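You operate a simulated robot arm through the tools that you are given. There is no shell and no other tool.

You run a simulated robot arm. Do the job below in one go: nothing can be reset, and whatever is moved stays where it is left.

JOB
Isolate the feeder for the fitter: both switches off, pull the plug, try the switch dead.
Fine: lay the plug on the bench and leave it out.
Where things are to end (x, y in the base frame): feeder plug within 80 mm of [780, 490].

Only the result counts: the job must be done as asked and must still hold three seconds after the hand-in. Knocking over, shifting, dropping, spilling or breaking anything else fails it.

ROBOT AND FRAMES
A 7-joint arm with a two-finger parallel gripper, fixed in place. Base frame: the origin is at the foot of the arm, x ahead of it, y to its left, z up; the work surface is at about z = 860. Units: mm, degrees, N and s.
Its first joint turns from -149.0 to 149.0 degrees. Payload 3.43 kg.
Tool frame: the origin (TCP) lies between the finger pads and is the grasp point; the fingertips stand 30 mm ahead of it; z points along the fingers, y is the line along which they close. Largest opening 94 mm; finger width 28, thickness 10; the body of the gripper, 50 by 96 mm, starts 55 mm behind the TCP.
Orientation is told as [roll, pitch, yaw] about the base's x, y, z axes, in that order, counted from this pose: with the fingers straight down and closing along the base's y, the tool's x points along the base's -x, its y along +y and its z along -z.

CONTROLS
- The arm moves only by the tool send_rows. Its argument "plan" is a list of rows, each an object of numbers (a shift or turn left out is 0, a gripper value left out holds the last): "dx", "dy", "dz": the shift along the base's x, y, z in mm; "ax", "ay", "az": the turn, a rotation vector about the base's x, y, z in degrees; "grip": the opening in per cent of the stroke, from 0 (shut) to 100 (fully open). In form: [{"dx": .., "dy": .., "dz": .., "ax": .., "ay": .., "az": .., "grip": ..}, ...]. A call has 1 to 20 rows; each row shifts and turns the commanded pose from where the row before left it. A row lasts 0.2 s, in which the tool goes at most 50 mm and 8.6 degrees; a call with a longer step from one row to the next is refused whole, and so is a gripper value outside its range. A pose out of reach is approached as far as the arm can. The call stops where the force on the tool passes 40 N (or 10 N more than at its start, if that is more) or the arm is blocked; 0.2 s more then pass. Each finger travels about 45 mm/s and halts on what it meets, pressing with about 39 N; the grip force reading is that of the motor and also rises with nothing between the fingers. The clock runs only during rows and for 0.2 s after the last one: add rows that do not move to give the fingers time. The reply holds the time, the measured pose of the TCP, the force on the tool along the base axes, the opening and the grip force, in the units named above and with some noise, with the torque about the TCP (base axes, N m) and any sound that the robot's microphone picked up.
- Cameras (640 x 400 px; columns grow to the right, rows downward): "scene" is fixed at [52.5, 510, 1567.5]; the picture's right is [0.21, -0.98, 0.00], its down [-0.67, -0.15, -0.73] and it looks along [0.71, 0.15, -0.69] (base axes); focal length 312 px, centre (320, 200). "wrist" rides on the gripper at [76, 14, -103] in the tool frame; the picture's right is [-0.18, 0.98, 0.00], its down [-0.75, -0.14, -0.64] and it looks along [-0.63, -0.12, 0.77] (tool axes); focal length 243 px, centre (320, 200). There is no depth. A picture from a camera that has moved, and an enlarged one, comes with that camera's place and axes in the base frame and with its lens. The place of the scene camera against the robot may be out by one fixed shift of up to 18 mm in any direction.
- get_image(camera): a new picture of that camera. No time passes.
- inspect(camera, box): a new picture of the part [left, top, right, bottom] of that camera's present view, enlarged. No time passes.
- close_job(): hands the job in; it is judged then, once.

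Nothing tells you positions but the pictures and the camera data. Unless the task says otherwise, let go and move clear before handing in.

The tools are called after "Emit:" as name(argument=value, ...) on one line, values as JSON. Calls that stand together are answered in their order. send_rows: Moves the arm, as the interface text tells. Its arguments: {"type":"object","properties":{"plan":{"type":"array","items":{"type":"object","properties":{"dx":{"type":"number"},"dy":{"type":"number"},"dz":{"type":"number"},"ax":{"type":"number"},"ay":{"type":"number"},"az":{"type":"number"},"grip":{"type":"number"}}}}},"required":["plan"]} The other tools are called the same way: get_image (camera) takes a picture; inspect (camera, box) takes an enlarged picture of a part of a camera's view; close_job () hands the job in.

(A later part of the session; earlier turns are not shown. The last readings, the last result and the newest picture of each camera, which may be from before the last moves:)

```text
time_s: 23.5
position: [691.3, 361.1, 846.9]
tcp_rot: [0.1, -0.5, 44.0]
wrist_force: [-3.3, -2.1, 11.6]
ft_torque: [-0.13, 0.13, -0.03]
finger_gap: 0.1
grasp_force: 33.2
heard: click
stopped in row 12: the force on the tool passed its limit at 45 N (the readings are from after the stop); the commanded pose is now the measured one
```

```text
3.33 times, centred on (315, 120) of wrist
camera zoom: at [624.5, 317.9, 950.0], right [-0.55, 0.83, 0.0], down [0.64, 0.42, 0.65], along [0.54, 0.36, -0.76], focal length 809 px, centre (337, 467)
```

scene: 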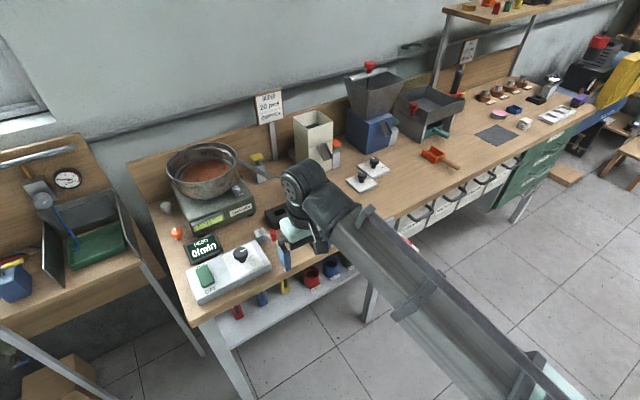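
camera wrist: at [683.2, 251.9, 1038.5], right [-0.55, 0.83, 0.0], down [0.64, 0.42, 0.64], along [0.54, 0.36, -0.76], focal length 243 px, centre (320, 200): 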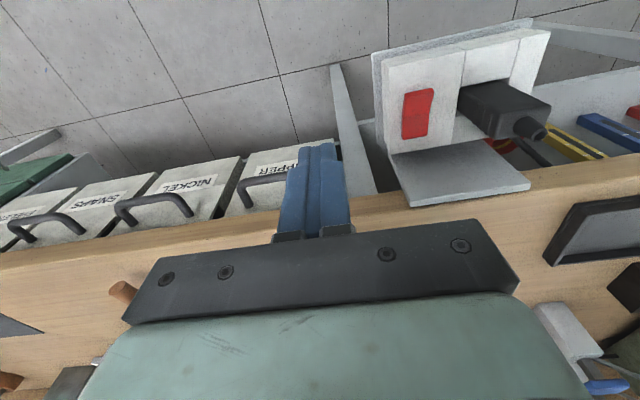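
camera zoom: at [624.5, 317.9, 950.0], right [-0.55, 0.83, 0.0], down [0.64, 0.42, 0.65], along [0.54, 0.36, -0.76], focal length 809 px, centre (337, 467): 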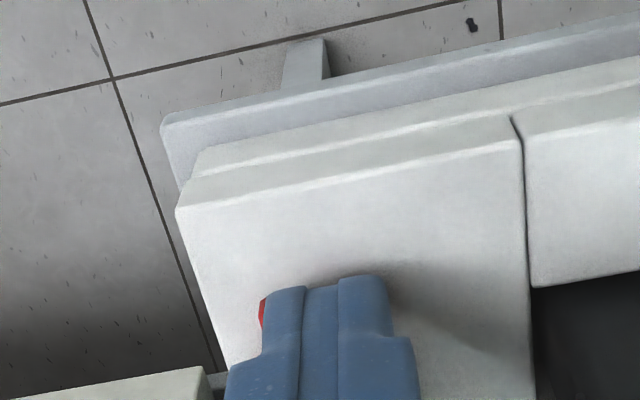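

A click was heard this time. I'll lift off and check the rocker and the display.

Emit:
send_rows(plan=[{"dz": 20}, {"dz": 40}, {"dx": 20, "dy": -22, "dz": 30}, {"dx": 25, "dy": -28, "grip": 100}, {}])

Emit:
inspect(camera="scene", box=[345, 190, 445, 280])

Emit:
inspect(camera="scene", box=[390, 225, 425, 255])

Emit:
inspect(camera="scene", box=[140, 200, 300, 310])

Emit:
get_image(camera="wrist")

```text
time_s: 24.7
position: [736.3, 314.1, 939.1]
tcp_rot: [0.2, -0.4, 44.0]
wrist_force: [0.4, 0.5, 0.3]
ft_torque: [0.01, -0.02, -0.01]
finger_gap: 50.3
grasp_force: 0.0
```

```text
4.44 times, centred on (395, 235) of scene
camera zoom: at [52.5, 510.0, 1567.5], right [0.21, -0.98, 0.0], down [-0.67, -0.15, -0.73], along [0.71, 0.15, -0.69], focal length 1384 px, centre (-13, 44)
```

zoom: 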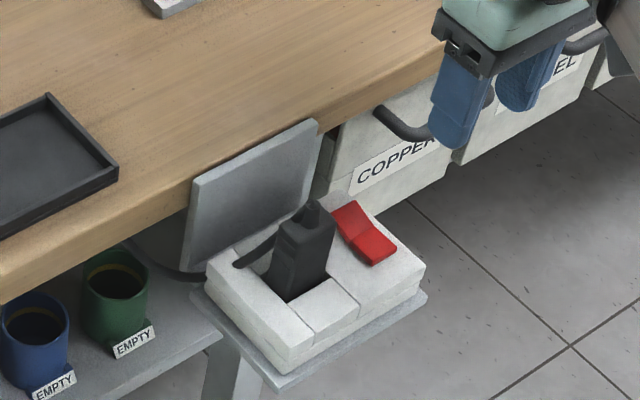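

```text
13.33 times, centred on (408, 240) of scene
camera zoom: at [52.5, 510.0, 1567.5], right [0.21, -0.98, 0.0], down [-0.67, -0.15, -0.73], along [0.71, 0.15, -0.69], focal length 4153 px, centre (-847, -333)
```

zoom: 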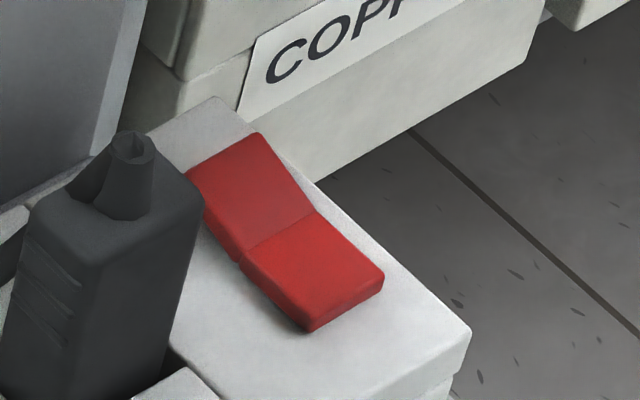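

```text
3.64 times, centred on (220, 255) of scene
camera zoom: at [52.5, 510.0, 1567.5], right [0.21, -0.98, 0.0], down [-0.67, -0.15, -0.73], along [0.71, 0.15, -0.69], focal length 1133 px, centre (684, 0)
```

zoom: 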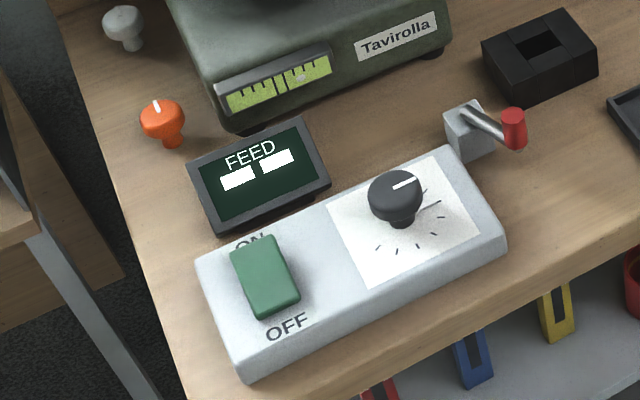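

```text
taken
camera wrist: at [669.6, 270.6, 1042.7], right [-0.55, 0.83, 0.0], down [0.64, 0.42, 0.65], along [0.54, 0.36, -0.76], focal length 243 px, centre (320, 200)
```

wrist: 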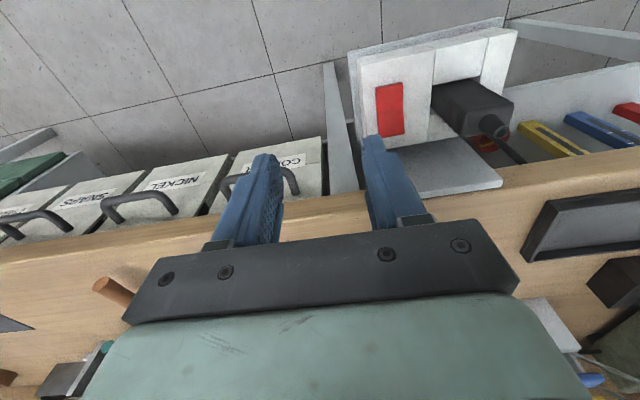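

The red rocker has flipped and the display shows dashes, so the supply is off. Now I'll look down at the plug from above to plan the grasp.

Emit:
send_rows(plan=[{"dz": 37}, {"dx": -10, "dy": 41}, {"dx": -10, "dy": 41}, {"dx": -11, "dy": 42}, {}])

Emit:
get_image(camera="wrist")

Emit:
inspect(camera="wrist", box=[250, 0, 400, 100])

```text
time_s: 25.9
position: [702.7, 437.4, 973.7]
tcp_rot: [0.0, -0.4, 44.0]
wrist_force: [0.1, 0.2, 0.4]
ft_torque: [-0.03, -0.02, -0.01]
finger_gap: 94.0
grasp_force: 0.2
```

```text
taken
camera wrist: at [637.3, 395.3, 1075.9], right [-0.55, 0.83, 0.0], down [0.64, 0.42, 0.65], along [0.54, 0.36, -0.76], focal length 243 px, centre (320, 200)
```

wrist: 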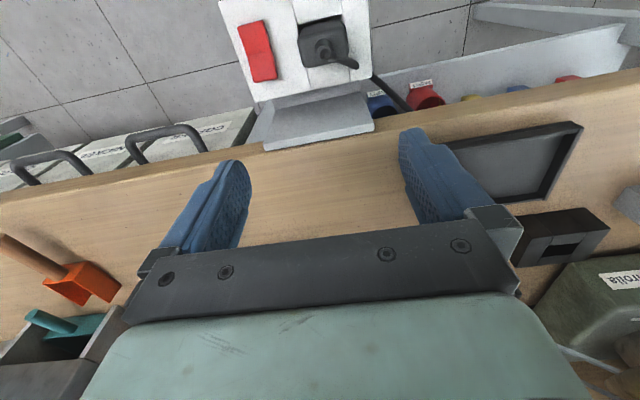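

```text
4.00 times, centred on (325, 50) of wrist
camera zoom: at [637.3, 395.3, 1075.9], right [-0.55, 0.83, 0.0], down [0.64, 0.42, 0.65], along [0.54, 0.36, -0.76], focal length 970 px, centre (300, 800)
```

zoom: 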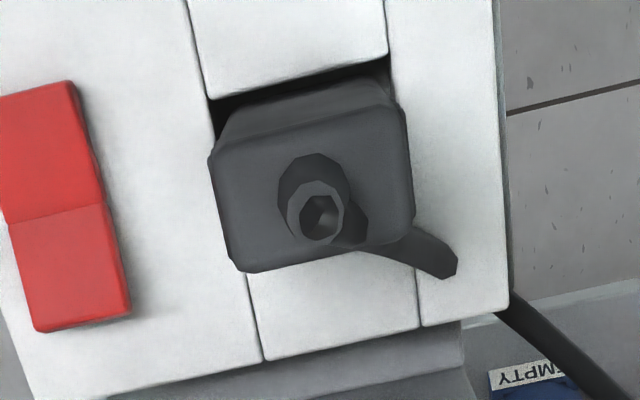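

The plug body is about 37 mm along the bench edge and 20 mm thick, centred near (661, 415), with its top at about z 857. I'll set the opening to about 58 mm so the fingers clear the red rocker, move over it and check.

Emit:
send_rows(plan=[{"dx": -22, "dy": -12.7, "grip": 62}, {"dx": -22.7, "dy": -12.7}, {"dz": -30}, {"dz": -25}, {}, {}])

Emit:
get_image(camera="wrist")

Emit:
inspect(camera="wrist", box=[240, 80, 400, 190])

Emit:
inspect(camera="scene", box=[345, 190, 445, 280])

```text
time_s: 27.3
position: [660.1, 408.7, 918.6]
tcp_rot: [0.1, -0.5, 44.0]
wrist_force: [-0.7, -0.7, 0.4]
ft_torque: [0.0, -0.02, 0.01]
finger_gap: 58.4
grasp_force: 0.0
```

```text
taken
camera wrist: at [593.7, 366.1, 1021.3], right [-0.55, 0.83, 0.0], down [0.64, 0.42, 0.65], along [0.54, 0.36, -0.76], focal length 243 px, centre (320, 200)
```

wrist: 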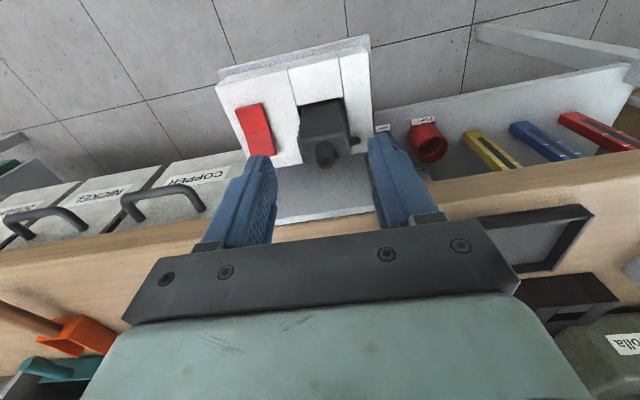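

```text
3.64 times, centred on (320, 135) of wrist
camera zoom: at [593.7, 366.1, 1021.3], right [-0.55, 0.83, 0.0], down [0.64, 0.42, 0.65], along [0.54, 0.36, -0.76], focal length 882 px, centre (320, 436)
```

zoom: 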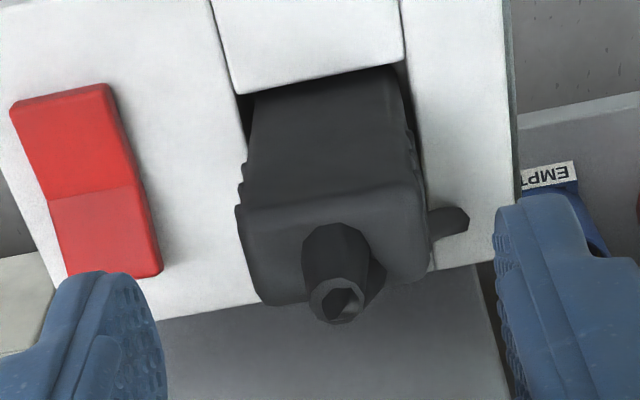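

```text
4.44 times, centred on (395, 235) of scene
camera zoom: at [52.5, 510.0, 1567.5], right [0.21, -0.98, 0.0], down [-0.67, -0.15, -0.73], along [0.71, 0.15, -0.69], focal length 1384 px, centre (-13, 44)
```

zoom: 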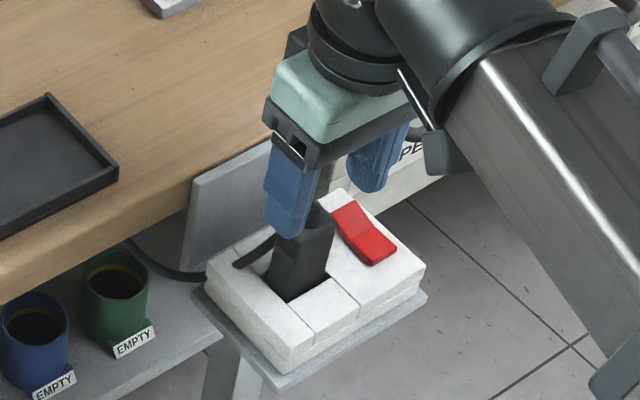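

The tool axis is about 3 mm off the plug's centre line. I'll correct that and descend around the plug body.

Emit:
send_rows(plan=[{"dx": -1.5, "dy": 3}, {"dz": -15}, {"dz": -15}, {"dz": -12}, {}])

Emit:
inspect(camera="wrist", box=[220, 80, 420, 220])

Emit:
inspect(camera="scene", box=[365, 200, 435, 260])

```text
time_s: 28.5
position: [659.2, 411.7, 873.7]
tcp_rot: [0.1, -0.5, 43.9]
wrist_force: [0.3, -1.2, 0.5]
ft_torque: [-0.01, 0.01, 0.01]
finger_gap: 58.2
grasp_force: 0.0
```

```text
2.86 times, centred on (320, 150) of wrist
camera zoom: at [593.0, 369.2, 977.1], right [-0.55, 0.83, 0.0], down [0.64, 0.42, 0.65], along [0.54, 0.36, -0.76], focal length 693 px, centre (320, 343)
```

zoom: 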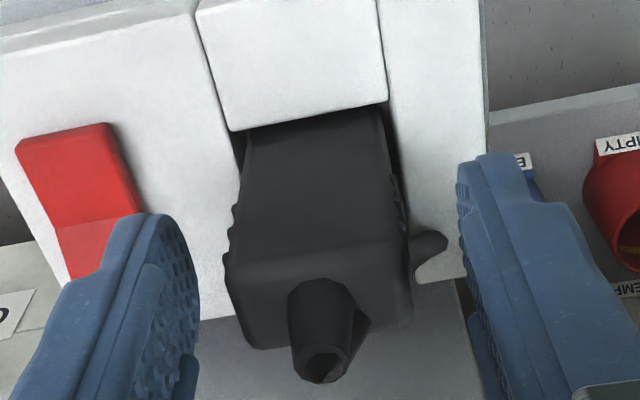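

```text
6.67 times, centred on (400, 230) of scene
camera zoom: at [52.5, 510.0, 1567.5], right [0.21, -0.98, 0.0], down [-0.67, -0.15, -0.73], along [0.71, 0.15, -0.69], focal length 2077 px, centre (-213, 0)
```

zoom: 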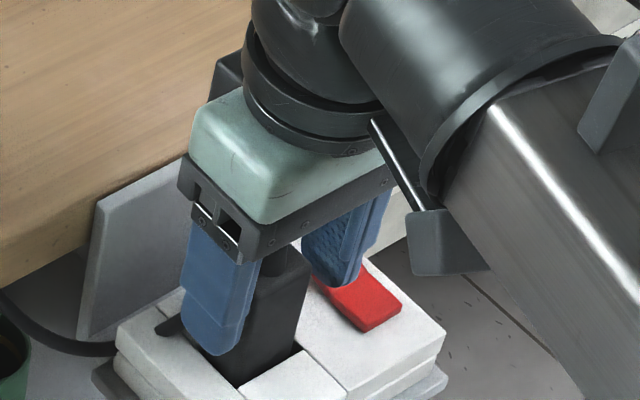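

Emit:
send_rows(plan=[{"dz": -8}, {"dz": -7}, {"dz": -6}, {}])

Emit:
inspect(camera="wrist", box=[220, 80, 420, 220])

Emit:
inspect(camera="scene", box=[365, 200, 435, 260])

```text
time_s: 29.5
position: [659.4, 414.3, 854.8]
tcp_rot: [0.2, -0.4, 44.0]
wrist_force: [-0.1, -0.4, 0.3]
ft_torque: [0.01, 0.02, 0.01]
finger_gap: 58.3
grasp_force: 0.1
```

```text
2.86 times, centred on (320, 150) of wrist
camera zoom: at [592.6, 370.0, 957.7], right [-0.55, 0.83, 0.0], down [0.64, 0.42, 0.65], along [0.54, 0.36, -0.76], focal length 693 px, centre (320, 343)
```

zoom: 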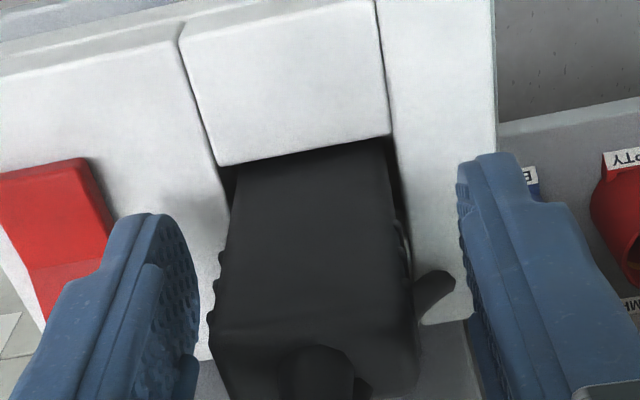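

```text
6.67 times, centred on (400, 230) of scene
camera zoom: at [52.5, 510.0, 1567.5], right [0.21, -0.98, 0.0], down [-0.67, -0.15, -0.73], along [0.71, 0.15, -0.69], focal length 2077 px, centre (-213, 0)
```

zoom: 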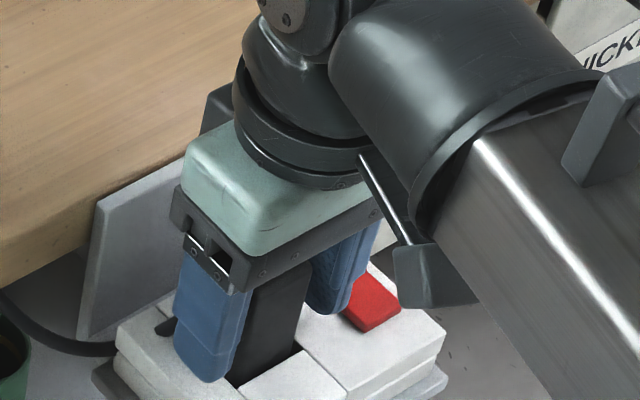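

Emit:
inspect(camera="wrist", box=[250, 120, 390, 240])

```text
3.33 times, centred on (320, 180) of wrist
camera zoom: at [592.6, 370.0, 957.7], right [-0.55, 0.83, 0.0], down [0.64, 0.42, 0.65], along [0.54, 0.36, -0.76], focal length 809 px, centre (320, 267)
```

zoom: 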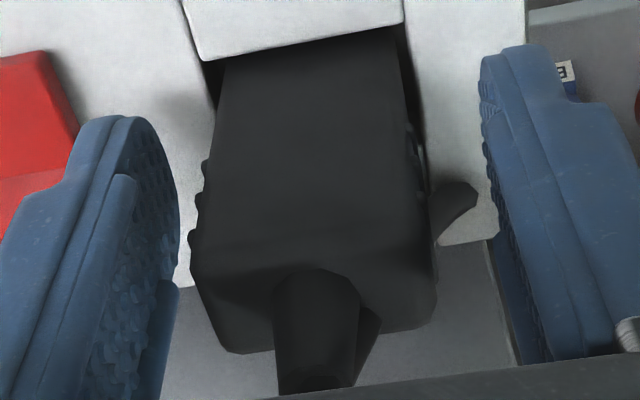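

Emit:
send_rows(plan=[{"dx": 2.2, "dy": 2.1}, {"grip": 0}, {}, {}, {}])

Emit:
inspect(camera="wrist", box=[250, 120, 390, 240])

Emit:
inspect(camera="scene", box=[365, 200, 435, 260])

```text
time_s: 30.7
position: [661.6, 415.3, 854.7]
tcp_rot: [-0.1, -0.5, 44.1]
wrist_force: [6.9, -9.9, 0.5]
ft_torque: [-0.22, -0.2, -0.05]
finger_gap: 39.3
grasp_force: 39.0
```

```text
3.33 times, centred on (320, 180) of wrist
camera zoom: at [595.5, 371.8, 957.7], right [-0.55, 0.83, 0.0], down [0.64, 0.42, 0.65], along [0.54, 0.36, -0.76], focal length 809 px, centre (320, 267)
```

zoom: 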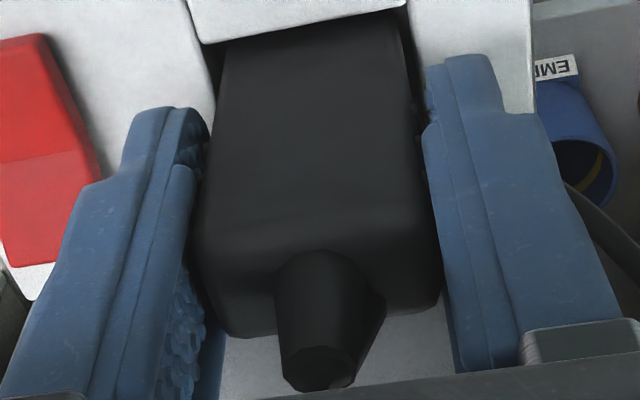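

```text
6.67 times, centred on (400, 230) of scene
camera zoom: at [52.5, 510.0, 1567.5], right [0.21, -0.98, 0.0], down [-0.67, -0.15, -0.73], along [0.71, 0.15, -0.69], focal length 2077 px, centre (-213, 0)
```

zoom: 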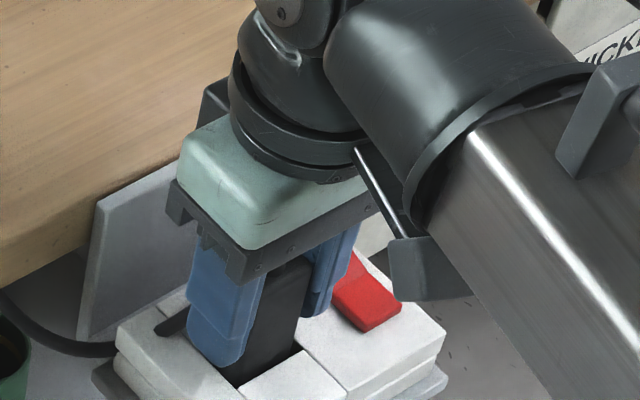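

The plug is gripped at 39 mm. I'll ease the side load slightly and pull straight up.

Emit:
send_rows(plan=[{"dx": 0.8, "dy": -0.8}, {"dz": 3}, {"dz": 4}, {"dz": 5}, {"dz": 6}, {"dz": 6}, {}])

Emit:
inspect(camera="scene", box=[355, 190, 445, 270])

Emit:
get_image(camera="wrist")

```text
time_s: 32.3
position: [662.2, 414.4, 879.1]
tcp_rot: [0.2, -0.5, 44.0]
wrist_force: [-0.5, 0.2, -0.3]
ft_torque: [-0.02, -0.03, -0.01]
finger_gap: 39.5
grasp_force: 38.3
```

```text
5.00 times, centred on (400, 230) of scene
camera zoom: at [52.5, 510.0, 1567.5], right [0.21, -0.98, 0.0], down [-0.67, -0.15, -0.73], along [0.71, 0.15, -0.69], focal length 1558 px, centre (-80, 50)
```

zoom: 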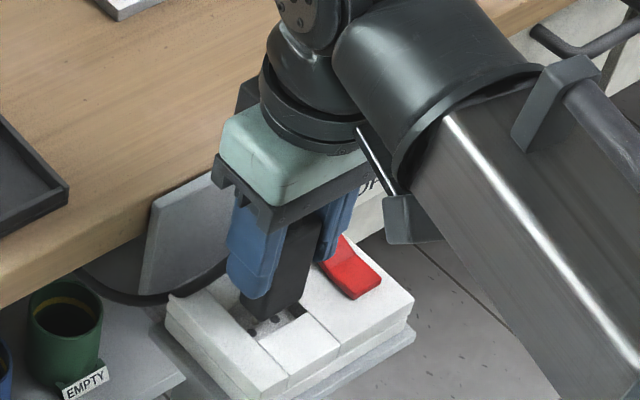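

```text
taken
camera wrist: at [596.3, 371.3, 982.3], right [-0.55, 0.83, 0.0], down [0.64, 0.42, 0.65], along [0.54, 0.36, -0.76], focal length 243 px, centre (320, 200)
```

wrist: 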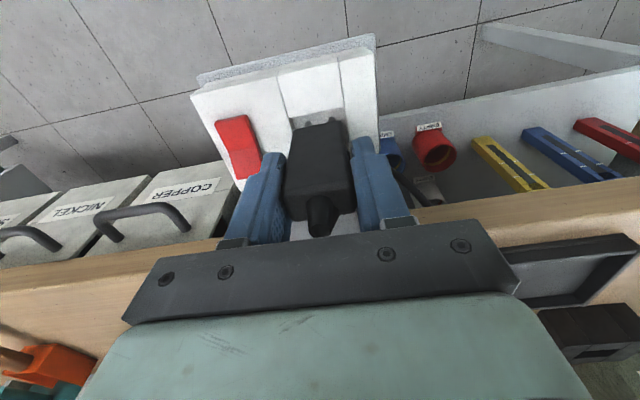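

The plug is out, the socket holes are visible and the pull was easy. I'll lift it clear of the bench edge and look at it before carrying it over.

Emit:
send_rows(plan=[{"dz": 20}, {"dz": 35}, {"dz": 40}, {}])

Emit:
inspect(camera="scene", box=[345, 170, 445, 270])

Emit:
get_image(camera="wrist")

Emit:
get_image(camera="scene")

```text
time_s: 33.3
position: [663.8, 412.6, 972.7]
tcp_rot: [0.1, -0.5, 44.1]
wrist_force: [-0.1, -0.3, 0.1]
ft_torque: [0.0, -0.02, 0.02]
finger_gap: 39.5
grasp_force: 39.5
```

```text
4.00 times, centred on (395, 220) of scene
camera zoom: at [52.5, 510.0, 1567.5], right [0.21, -0.98, 0.0], down [-0.67, -0.15, -0.73], along [0.71, 0.15, -0.69], focal length 1246 px, centre (20, 120)
```

zoom: 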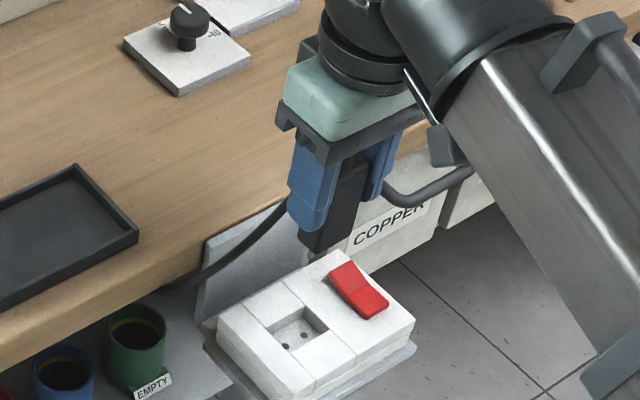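

```text
taken
camera wrist: at [597.6, 369.4, 1076.9], right [-0.55, 0.83, 0.0], down [0.64, 0.42, 0.65], along [0.54, 0.36, -0.76], focal length 243 px, centre (320, 200)
```

wrist: 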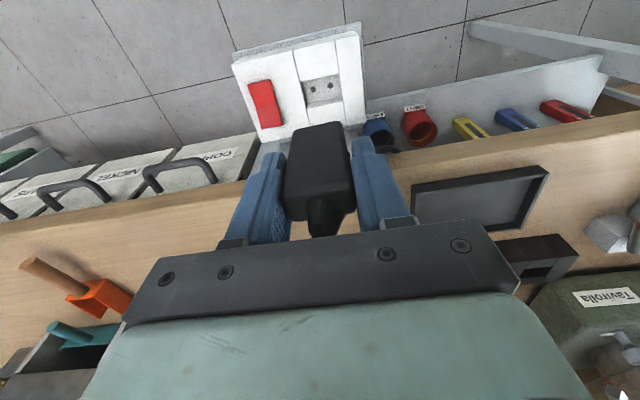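

```text
taken
```

scene: 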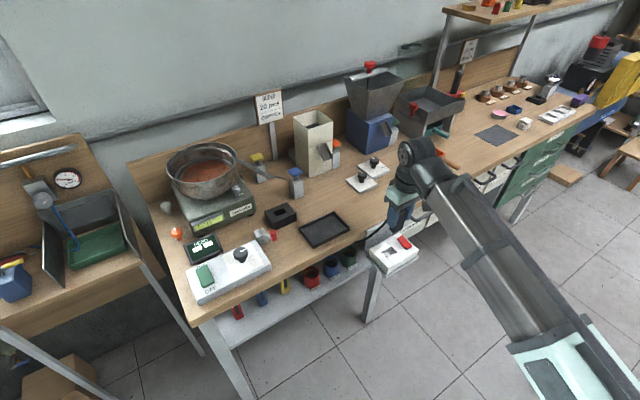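

The plug and its cord come along freely. I'll carry it over the bench near the target, then tilt the tool at height so the plug can be laid on its side.

Emit:
send_rows(plan=[{"dx": 27, "dy": 17, "dz": 3}, {"dx": 27, "dy": 17}, {"dx": 27, "dy": 17}, {"dx": 27, "dy": 17}, {}, {"ax": 5.5, "ay": -5.82}, {"ax": 5.5, "ay": -5.82}, {"ax": 5.5, "ay": -5.82}, {"ax": 5.5, "ay": -5.82}, {}])

Emit:
get_image(camera="scene")

Emit:
get_image(camera="wrist")

```text
time_s: 35.5
position: [770.3, 482.1, 977.7]
tcp_rot: [-0.3, -32.6, 44.2]
wrist_force: [1.0, -1.6, -0.7]
ft_torque: [-0.01, -0.01, -0.01]
finger_gap: 39.5
grasp_force: 39.3
```

```text
taken
```

scene: 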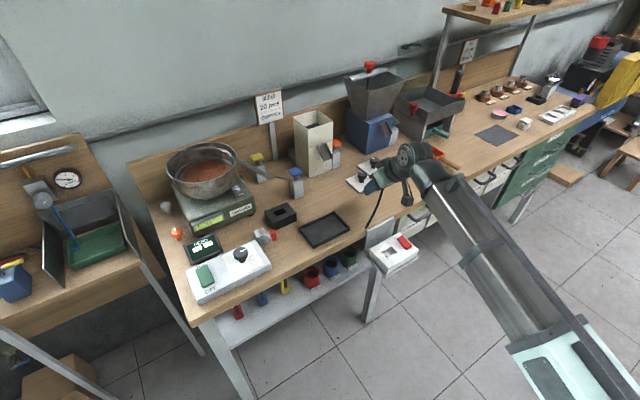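

```text
taken
camera wrist: at [673.2, 410.0, 1023.9], right [-0.57, 0.82, 0.1], down [0.3, 0.1, 0.95], along [0.76, 0.57, -0.3], focal length 243 px, centre (320, 200)
```

wrist: 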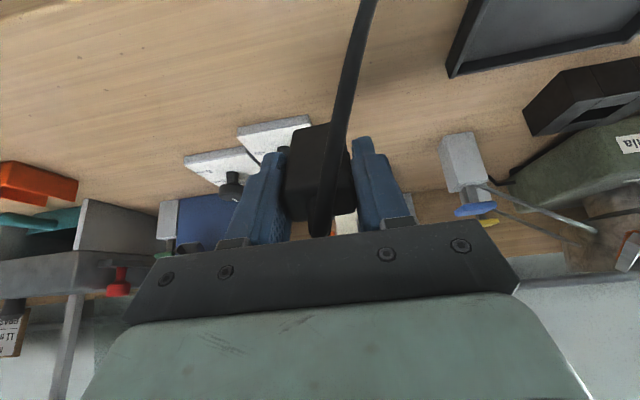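

The tilt works. A dial plate's corner sits near (845, 535), so I'll shift the set-down point slightly toward the bench edge and finish tilting to about 65° before lowering.

Emit:
send_rows(plan=[{"dx": -28, "dy": -10}, {"ax": 5.5, "ay": -5.82}, {"ax": 5.5, "ay": -5.82}, {"ax": 5.5, "ay": -5.82}, {"ax": 5.5, "ay": -5.82}, {}, {"dz": -25}, {"dz": -20}, {}])

Emit:
get_image(camera="wrist")

Emit:
inspect(camera="scene", box=[320, 140, 440, 240])

```text
time_s: 37.5
position: [741.7, 472.9, 934.4]
tcp_rot: [-1.2, -64.6, 45.0]
wrist_force: [0.2, 0.4, 0.5]
ft_torque: [-0.01, 0.03, 0.0]
finger_gap: 39.3
grasp_force: 38.6
```

```text
taken
camera wrist: at [640.1, 396.0, 909.6], right [-0.62, 0.77, 0.16], down [-0.09, -0.27, 0.96], along [0.78, 0.58, 0.24], focal length 243 px, centre (320, 200)
```

wrist: 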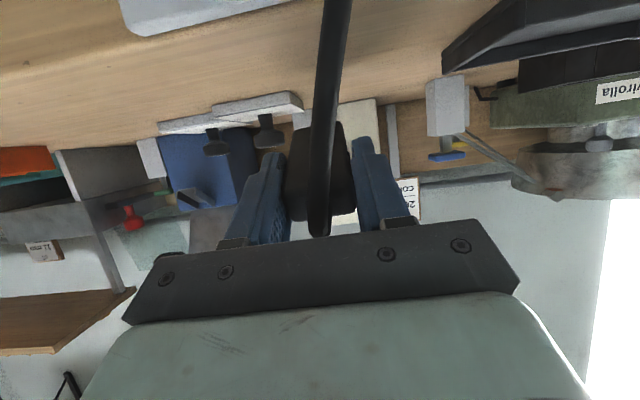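

```text
4.00 times, centred on (380, 190) of scene
camera zoom: at [52.5, 510.0, 1567.5], right [0.21, -0.98, 0.0], down [-0.67, -0.15, -0.73], along [0.71, 0.15, -0.69], focal length 1246 px, centre (80, 240)
```

zoom: 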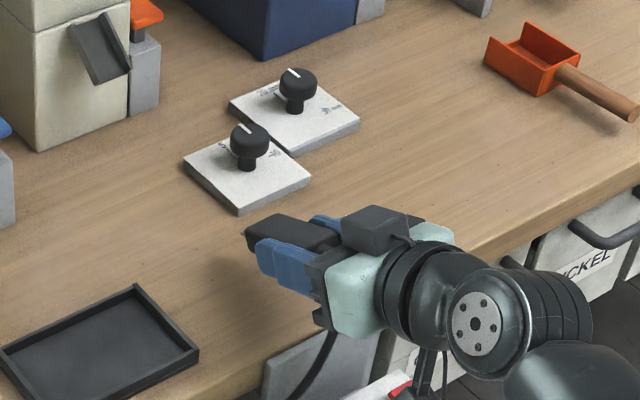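

Emit:
send_rows(plan=[{"dz": -10}, {"dz": -8}, {"dz": -4}, {"dz": -3}, {}])

Emit:
inspect(camera="scene", box=[340, 160, 420, 230])

Emit:
get_image(camera="wrist")

```text
time_s: 38.7
position: [742.9, 471.6, 907.3]
tcp_rot: [-1.2, -64.6, 44.9]
wrist_force: [0.2, 0.4, -0.7]
ft_torque: [-0.02, 0.01, 0.01]
finger_gap: 38.9
grasp_force: 38.9
```

```text
5.71 times, centred on (380, 195) of scene
camera zoom: at [52.5, 510.0, 1567.5], right [0.21, -0.98, 0.0], down [-0.67, -0.15, -0.73], along [0.71, 0.15, -0.69], focal length 1780 px, centre (-23, 229)
```

zoom: 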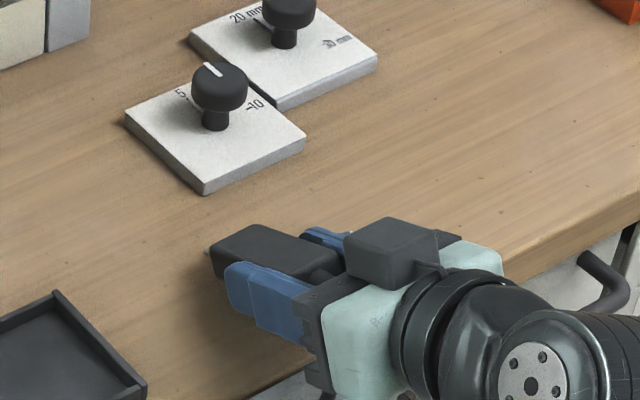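

```text
taken
camera wrist: at [640.8, 395.2, 883.4], right [-0.62, 0.77, 0.16], down [-0.09, -0.27, 0.96], along [0.78, 0.58, 0.24], focal length 243 px, centre (320, 200)
```

wrist: 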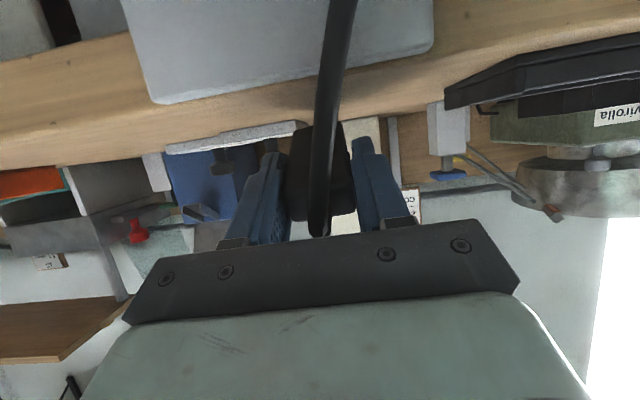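

Emit:
send_rows(plan=[{"dz": -2}, {"dz": -2}, {"dz": -2}, {}])

Emit:
inspect(camera="scene", box=[340, 160, 420, 230])

```text
time_s: 39.7
position: [742.6, 471.7, 899.4]
tcp_rot: [-1.3, -64.6, 44.9]
wrist_force: [-0.2, 0.8, -0.9]
ft_torque: [-0.05, 0.03, 0.01]
finger_gap: 39.6
grasp_force: 39.2
```

```text
5.71 times, centred on (380, 195) of scene
camera zoom: at [52.5, 510.0, 1567.5], right [0.21, -0.98, 0.0], down [-0.67, -0.15, -0.73], along [0.71, 0.15, -0.69], focal length 1780 px, centre (-23, 229)
```

zoom: 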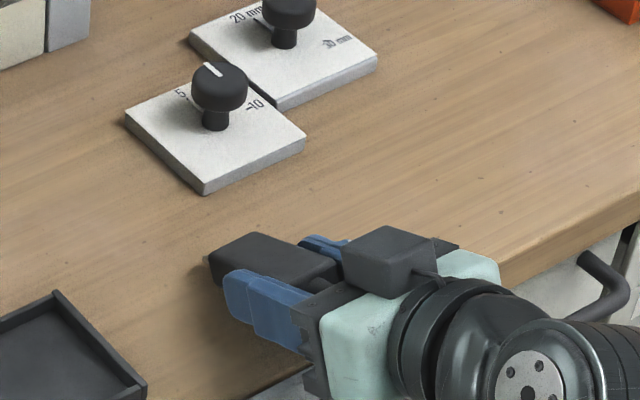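

Emit:
send_rows(plan=[{"dz": -2}, {"dz": -2}, {"dz": -2}, {"dz": -2}, {}])

Emit:
inspect(camera="scene", box=[340, 160, 420, 230])

Emit:
get_image(camera="wrist")

```text
time_s: 40.9
position: [741.8, 471.5, 894.3]
tcp_rot: [-1.2, -64.9, 44.7]
wrist_force: [-1.1, 2.0, 20.7]
ft_torque: [1.04, -0.41, 0.12]
finger_gap: 39.5
grasp_force: 39.1
```

```text
5.71 times, centred on (380, 195) of scene
camera zoom: at [52.5, 510.0, 1567.5], right [0.21, -0.98, 0.0], down [-0.67, -0.15, -0.73], along [0.71, 0.15, -0.69], focal length 1780 px, centre (-23, 229)
```

zoom: 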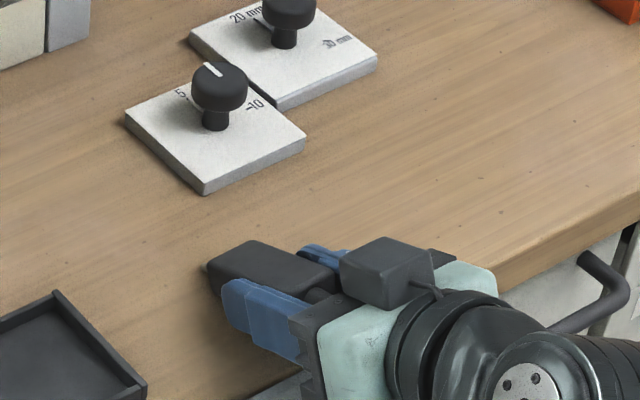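

```text
taken
camera wrist: at [640.5, 395.6, 869.7], right [-0.62, 0.77, 0.16], down [-0.1, -0.28, 0.96], along [0.78, 0.58, 0.25], focal length 243 px, centre (320, 200)
```

wrist: 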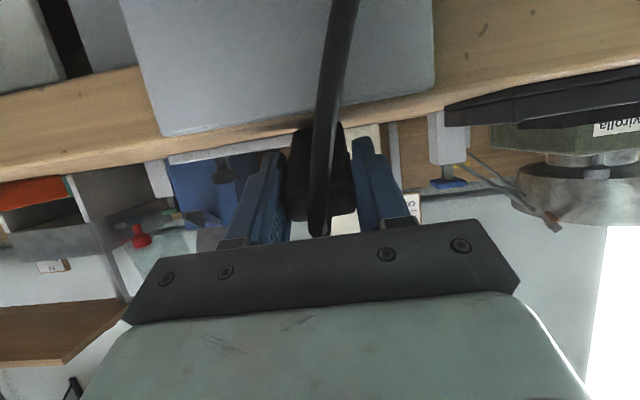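

The plug's end now touches the bench, with 21 N at TCP z 894. I'll ease off a little and open just enough to let it settle between the fingers.

Emit:
send_rows(plan=[{"dz": 1.5}, {"grip": 46}, {}, {}])

Emit:
inspect(camera="scene", box=[340, 160, 420, 230])

Emit:
get_image(camera="wrist")

```text
time_s: 41.9
position: [741.1, 473.1, 893.1]
tcp_rot: [-1.4, -64.6, 44.9]
wrist_force: [0.2, 0.2, 0.3]
ft_torque: [0.0, 0.03, 0.02]
finger_gap: 43.2
grasp_force: 0.0
```

```text
5.71 times, centred on (380, 195) of scene
camera zoom: at [52.5, 510.0, 1567.5], right [0.21, -0.98, 0.0], down [-0.67, -0.15, -0.73], along [0.71, 0.15, -0.69], focal length 1780 px, centre (-23, 229)
```

zoom: 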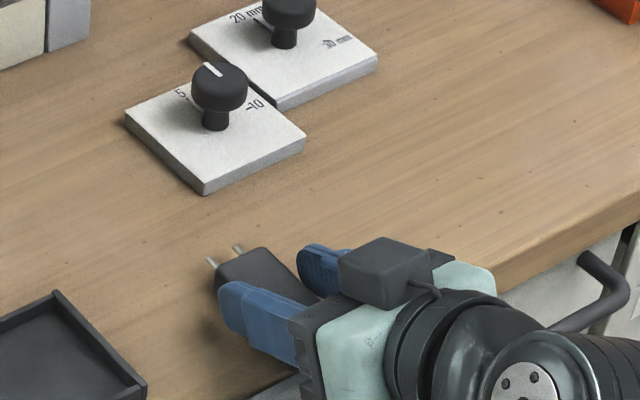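

```text
taken
camera wrist: at [640.9, 395.7, 869.3], right [-0.62, 0.77, 0.16], down [-0.09, -0.27, 0.96], along [0.78, 0.58, 0.24], focal length 243 px, centre (320, 200)
```

wrist: 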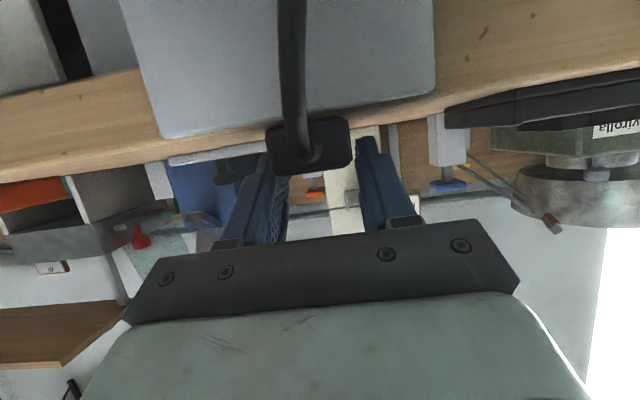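

The plug has settled flat on the bench with its prongs pointing inward. I'll open wider and back away up and outward.

Emit:
send_rows(plan=[{"grip": 64}, {}, {"dx": -13, "dy": -12, "dz": 10}, {"dx": -22, "dy": -20, "dz": 20}, {"dx": -22, "dy": -20, "dz": 25}, {"dx": -10, "dy": -10, "dz": 40}, {"dz": 45}, {}])

Emit:
get_image(camera="scene")

Emit:
get_image(camera="wrist")

Emit:
inspect(camera="scene", box=[340, 160, 420, 230])

```text
time_s: 43.7
position: [674.3, 409.0, 1034.7]
tcp_rot: [-1.2, -64.6, 45.0]
wrist_force: [0.4, -0.1, -0.3]
ft_torque: [0.0, -0.03, -0.02]
finger_gap: 60.3
grasp_force: 0.1
```

```text
taken
```

scene: 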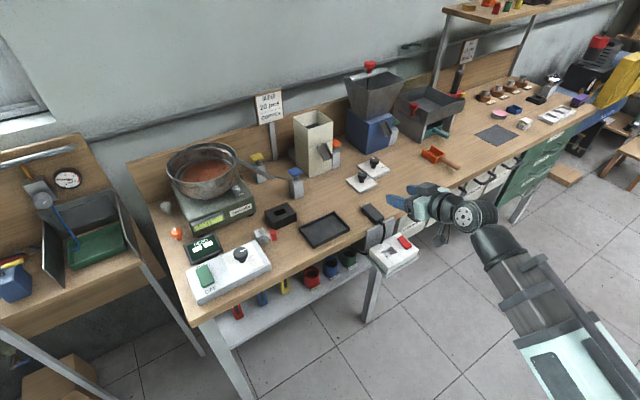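

```text
taken
camera wrist: at [573.0, 332.5, 1010.3], right [-0.62, 0.77, 0.16], down [-0.09, -0.27, 0.96], along [0.78, 0.58, 0.24], focal length 243 px, centre (320, 200)
```

wrist: 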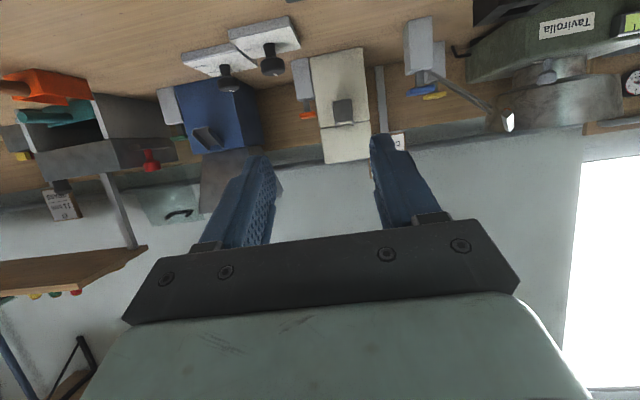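

```text
5.71 times, centred on (380, 195) of scene
camera zoom: at [52.5, 510.0, 1567.5], right [0.21, -0.98, 0.0], down [-0.67, -0.15, -0.73], along [0.71, 0.15, -0.69], focal length 1780 px, centre (-23, 229)
```

zoom: 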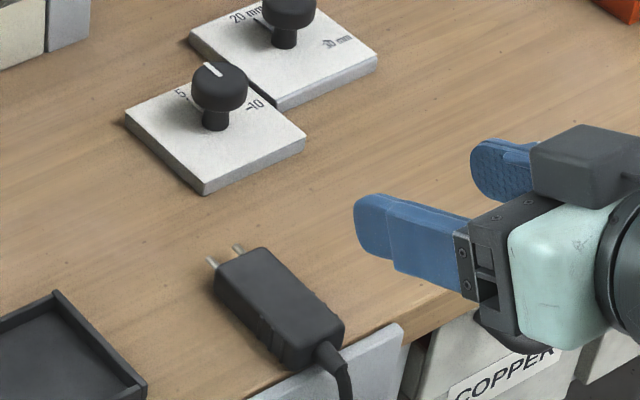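

The plug lies flat at about (761, 489), well inside the target zone, with the socket empty and the red rocker off. Now I go back to the feeder box to try its switch: partly un-tilting the tool, closing the fingers and travelling high.

Emit:
send_rows(plan=[{"ax": -5.5, "ay": 5.82, "grip": 0}, {"ax": -5.5, "ay": 5.82}, {"ax": -5.5, "ay": 5.82}, {"ax": -5.5, "ay": 5.82}, {"ax": -5.5, "ay": 5.82}, {"dx": -20, "dy": 40}, {"dx": -20, "dy": 40}, {"dx": -20, "dy": 40}, {"dx": -20, "dy": 40}, {"dx": -20, "dy": 40}, {"dx": -20, "dy": 40}, {"dx": -20, "dy": 40}, {"dx": -20, "dy": 40}, {"dx": -20, "dy": 40}, {"dx": -20, "dy": 40}, {}])

Emit:
get_image(camera="wrist")

Emit:
get_image(camera="scene")

```text
time_s: 47.1
position: [470.7, 812.6, 1034.0]
tcp_rot: [-0.2, -24.7, 44.1]
wrist_force: [0.0, -0.2, 0.0]
ft_torque: [0.01, -0.03, 0.0]
finger_gap: 0.0
grasp_force: 32.6
```

```text
taken
camera wrist: at [380.5, 746.0, 1096.9], right [-0.56, 0.82, 0.07], down [0.4, 0.19, 0.9], along [0.73, 0.53, -0.43], focal length 243 px, centre (320, 200)
```

wrist: 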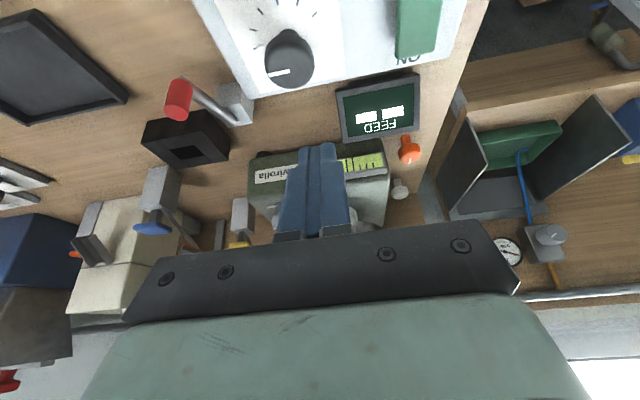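

```text
taken
```

scene: 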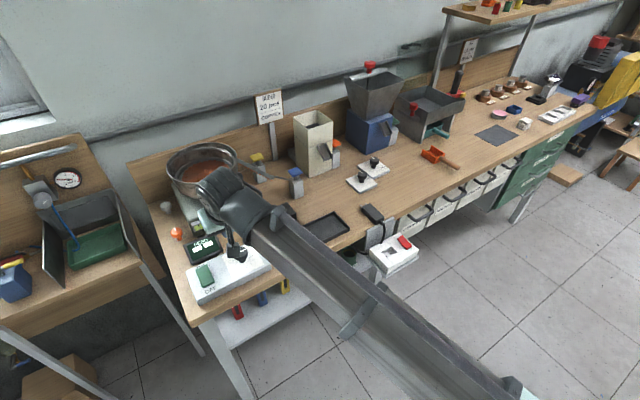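

Emit:
send_rows(plan=[{"dx": -19, "dy": 38}, {"dx": -19.5, "dy": 39}, {"dz": -20}, {"dz": -20}, {}])

Emit:
get_image(camera="wrist")

Emit:
inspect(camera="scene", box=[140, 200, 300, 310])

```text
time_s: 48.3
position: [435.1, 889.4, 993.0]
tcp_rot: [-0.2, -24.7, 44.1]
wrist_force: [0.4, 0.1, 0.8]
ft_torque: [-0.01, 0.01, -0.02]
finger_gap: 0.0
grasp_force: 33.1
```

```text
taken
camera wrist: at [343.7, 821.4, 1055.7], right [-0.56, 0.82, 0.07], down [0.4, 0.19, 0.9], along [0.72, 0.53, -0.43], focal length 243 px, centre (320, 200)
```

wrist: 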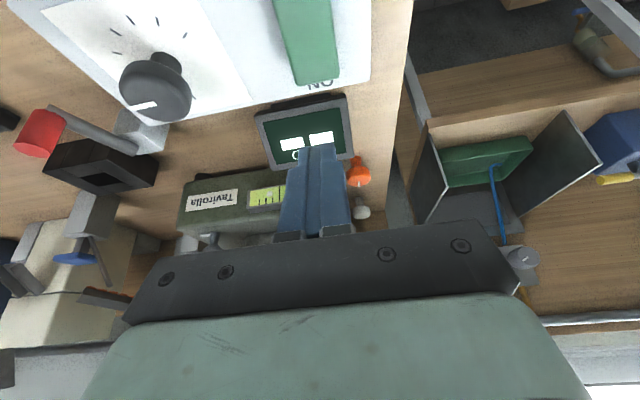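

```text
3.64 times, centred on (220, 255) of scene
camera zoom: at [52.5, 510.0, 1567.5], right [0.21, -0.98, 0.0], down [-0.67, -0.15, -0.73], along [0.71, 0.15, -0.69], focal length 1133 px, centre (684, 0)
```

zoom: 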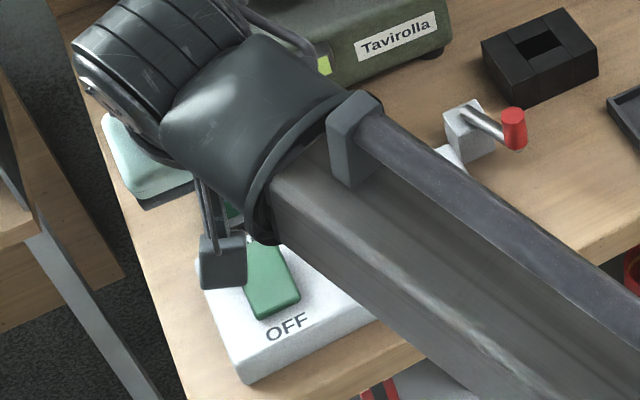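

The display still shows dashes, with no supply. I'll fine-adjust over the raised ON end and descend to try the switch.

Emit:
send_rows(plan=[{"dx": -4.3, "dy": 0.1}, {"dz": -20}, {"dz": -18}, {}])

Emit:
get_image(camera="wrist")

Emit:
inspect(camera="wrist", box=[260, 20, 400, 180])

Emit:
inspect(camera="scene", box=[180, 230, 250, 300])

```text
time_s: 49.3
position: [431.6, 888.5, 955.2]
tcp_rot: [-0.2, -24.6, 44.1]
wrist_force: [0.5, -0.5, -0.4]
ft_torque: [-0.02, 0.01, 0.0]
finger_gap: 0.0
grasp_force: 33.7
```

```text
taken
camera wrist: at [340.0, 822.4, 1018.3], right [-0.56, 0.82, 0.07], down [0.4, 0.19, 0.9], along [0.72, 0.53, -0.43], focal length 243 px, centre (320, 200)
```

wrist: 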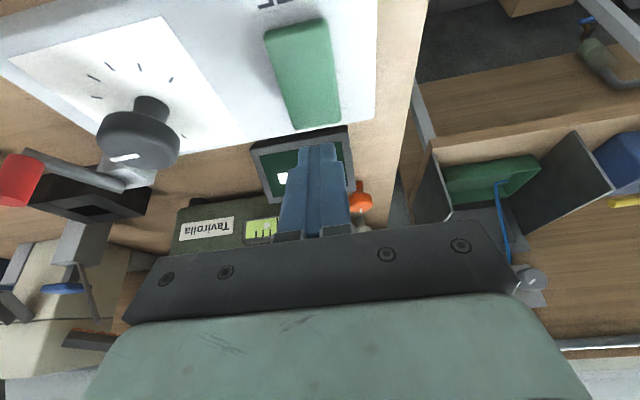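

```text
2.50 times, centred on (330, 100) of wrist
camera zoom: at [340.0, 822.4, 1018.3], right [-0.56, 0.82, 0.07], down [0.4, 0.19, 0.9], along [0.72, 0.53, -0.43], focal length 606 px, centre (295, 450)
```

zoom: 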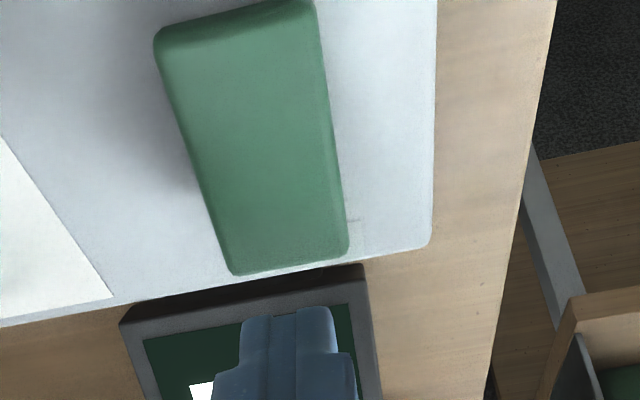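

```text
5.71 times, centred on (215, 265) of scene
camera zoom: at [52.5, 510.0, 1567.5], right [0.21, -0.98, 0.0], down [-0.67, -0.15, -0.73], along [0.71, 0.15, -0.69], focal length 1780 px, centre (920, -171)
```

zoom: 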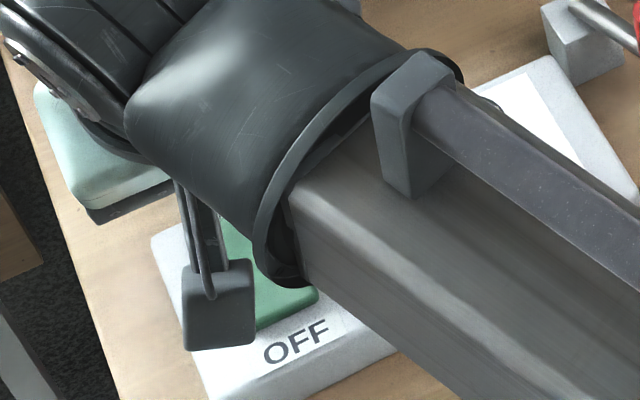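

Emit:
send_rows(plan=[{"dx": -2.9, "dy": -2.7}, {"dz": -8}, {"dz": -4}, {"dz": -3}, {"dz": -2}, {"dz": -2}, {"dz": -2}, {"dz": -2}, {}])

Emit:
inspect(camera="wrist", box=[260, 20, 400, 180])

```text
time_s: 51.3
position: [429.5, 884.4, 934.1]
tcp_rot: [-0.2, -24.6, 44.1]
wrist_force: [-1.9, 0.6, 8.8]
ft_torque: [-0.02, 0.03, -0.05]
finger_gap: 0.1
grasp_force: 33.0
```

```text
2.50 times, centred on (330, 100) of wrist
camera zoom: at [338.5, 817.4, 997.0], right [-0.56, 0.82, 0.07], down [0.4, 0.19, 0.9], along [0.72, 0.54, -0.43], focal length 606 px, centre (295, 450)
```

zoom: 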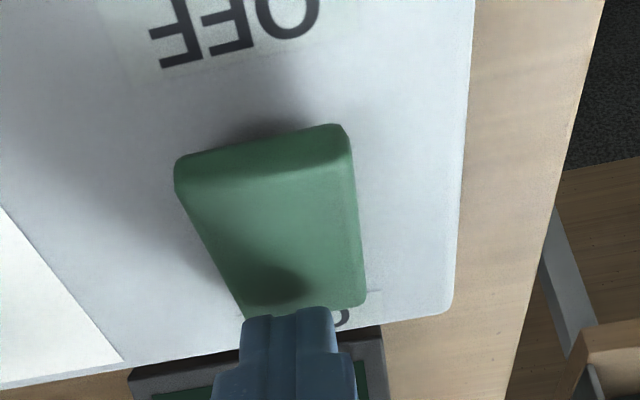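

The rocker has gone over to ON, with its OFF end raised again. I'll lift off and check that the feeder stays dead.

Emit:
send_rows(plan=[{"dz": 15}, {"dz": 35}, {"dx": -20, "dy": -18, "dz": 20}, {}])

Emit:
get_image(camera="wrist")

Emit:
inspect(camera="wrist", box=[240, 0, 400, 160])

Emit:
get_image(camera="scene")

```text
time_s: 52.3
position: [411.2, 867.3, 1004.2]
tcp_rot: [-0.1, -24.6, 44.1]
wrist_force: [-0.1, 1.1, -0.3]
ft_torque: [-0.02, -0.04, 0.03]
finger_gap: 0.2
grasp_force: 32.8
```

```text
taken
camera wrist: at [319.7, 798.5, 1066.8], right [-0.56, 0.82, 0.07], down [0.4, 0.19, 0.9], along [0.73, 0.53, -0.43], focal length 243 px, centre (320, 200)
```

wrist: 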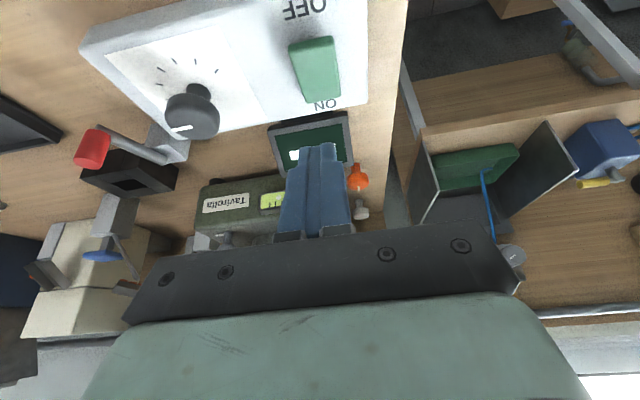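

```text
2.50 times, centred on (320, 80) of wrist
camera zoom: at [319.7, 798.5, 1066.8], right [-0.56, 0.82, 0.07], down [0.4, 0.19, 0.9], along [0.73, 0.53, -0.43], focal length 606 px, centre (320, 500)
```

zoom: 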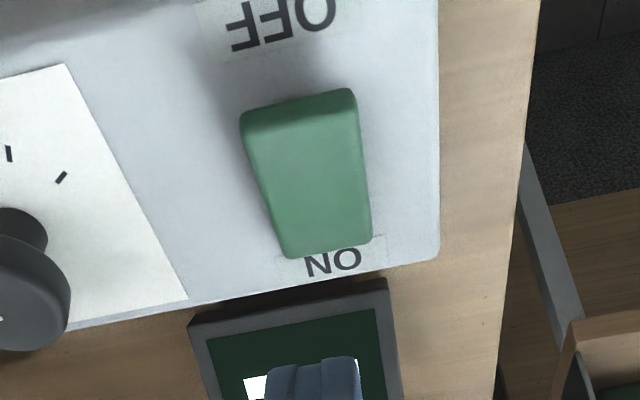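

```text
taken
```

scene: 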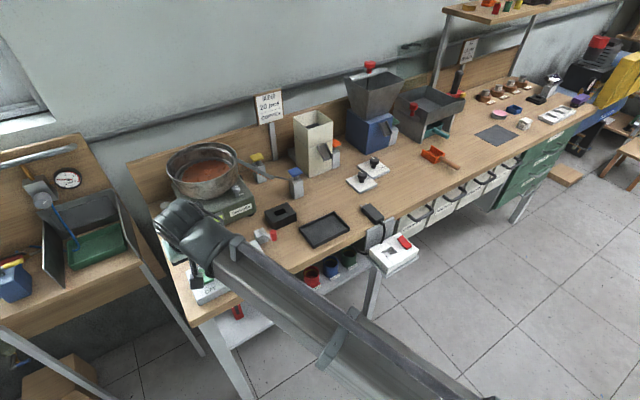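

Emit:
send_rows(plan=[{"grip": 100}, {}, {}, {}, {}])

Emit:
inspect(camera="wrist", box=[220, 30, 420, 180])

```text
time_s: 53.5
position: [411.4, 866.0, 1004.7]
tcp_rot: [-0.2, -24.6, 44.1]
wrist_force: [0.9, -0.5, 0.1]
ft_torque: [0.05, 0.0, 0.04]
finger_gap: 94.0
grasp_force: 0.1
```

```text
2.67 times, centred on (320, 105) of wrist
camera zoom: at [319.8, 798.6, 1066.6], right [-0.56, 0.82, 0.07], down [0.4, 0.19, 0.9], along [0.72, 0.53, -0.43], focal length 647 px, centre (320, 453)
```

zoom: 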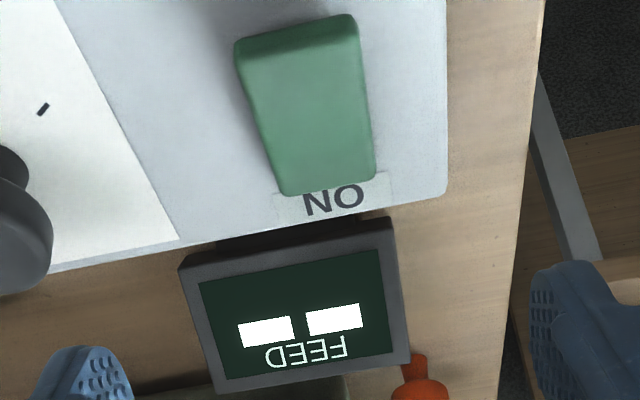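

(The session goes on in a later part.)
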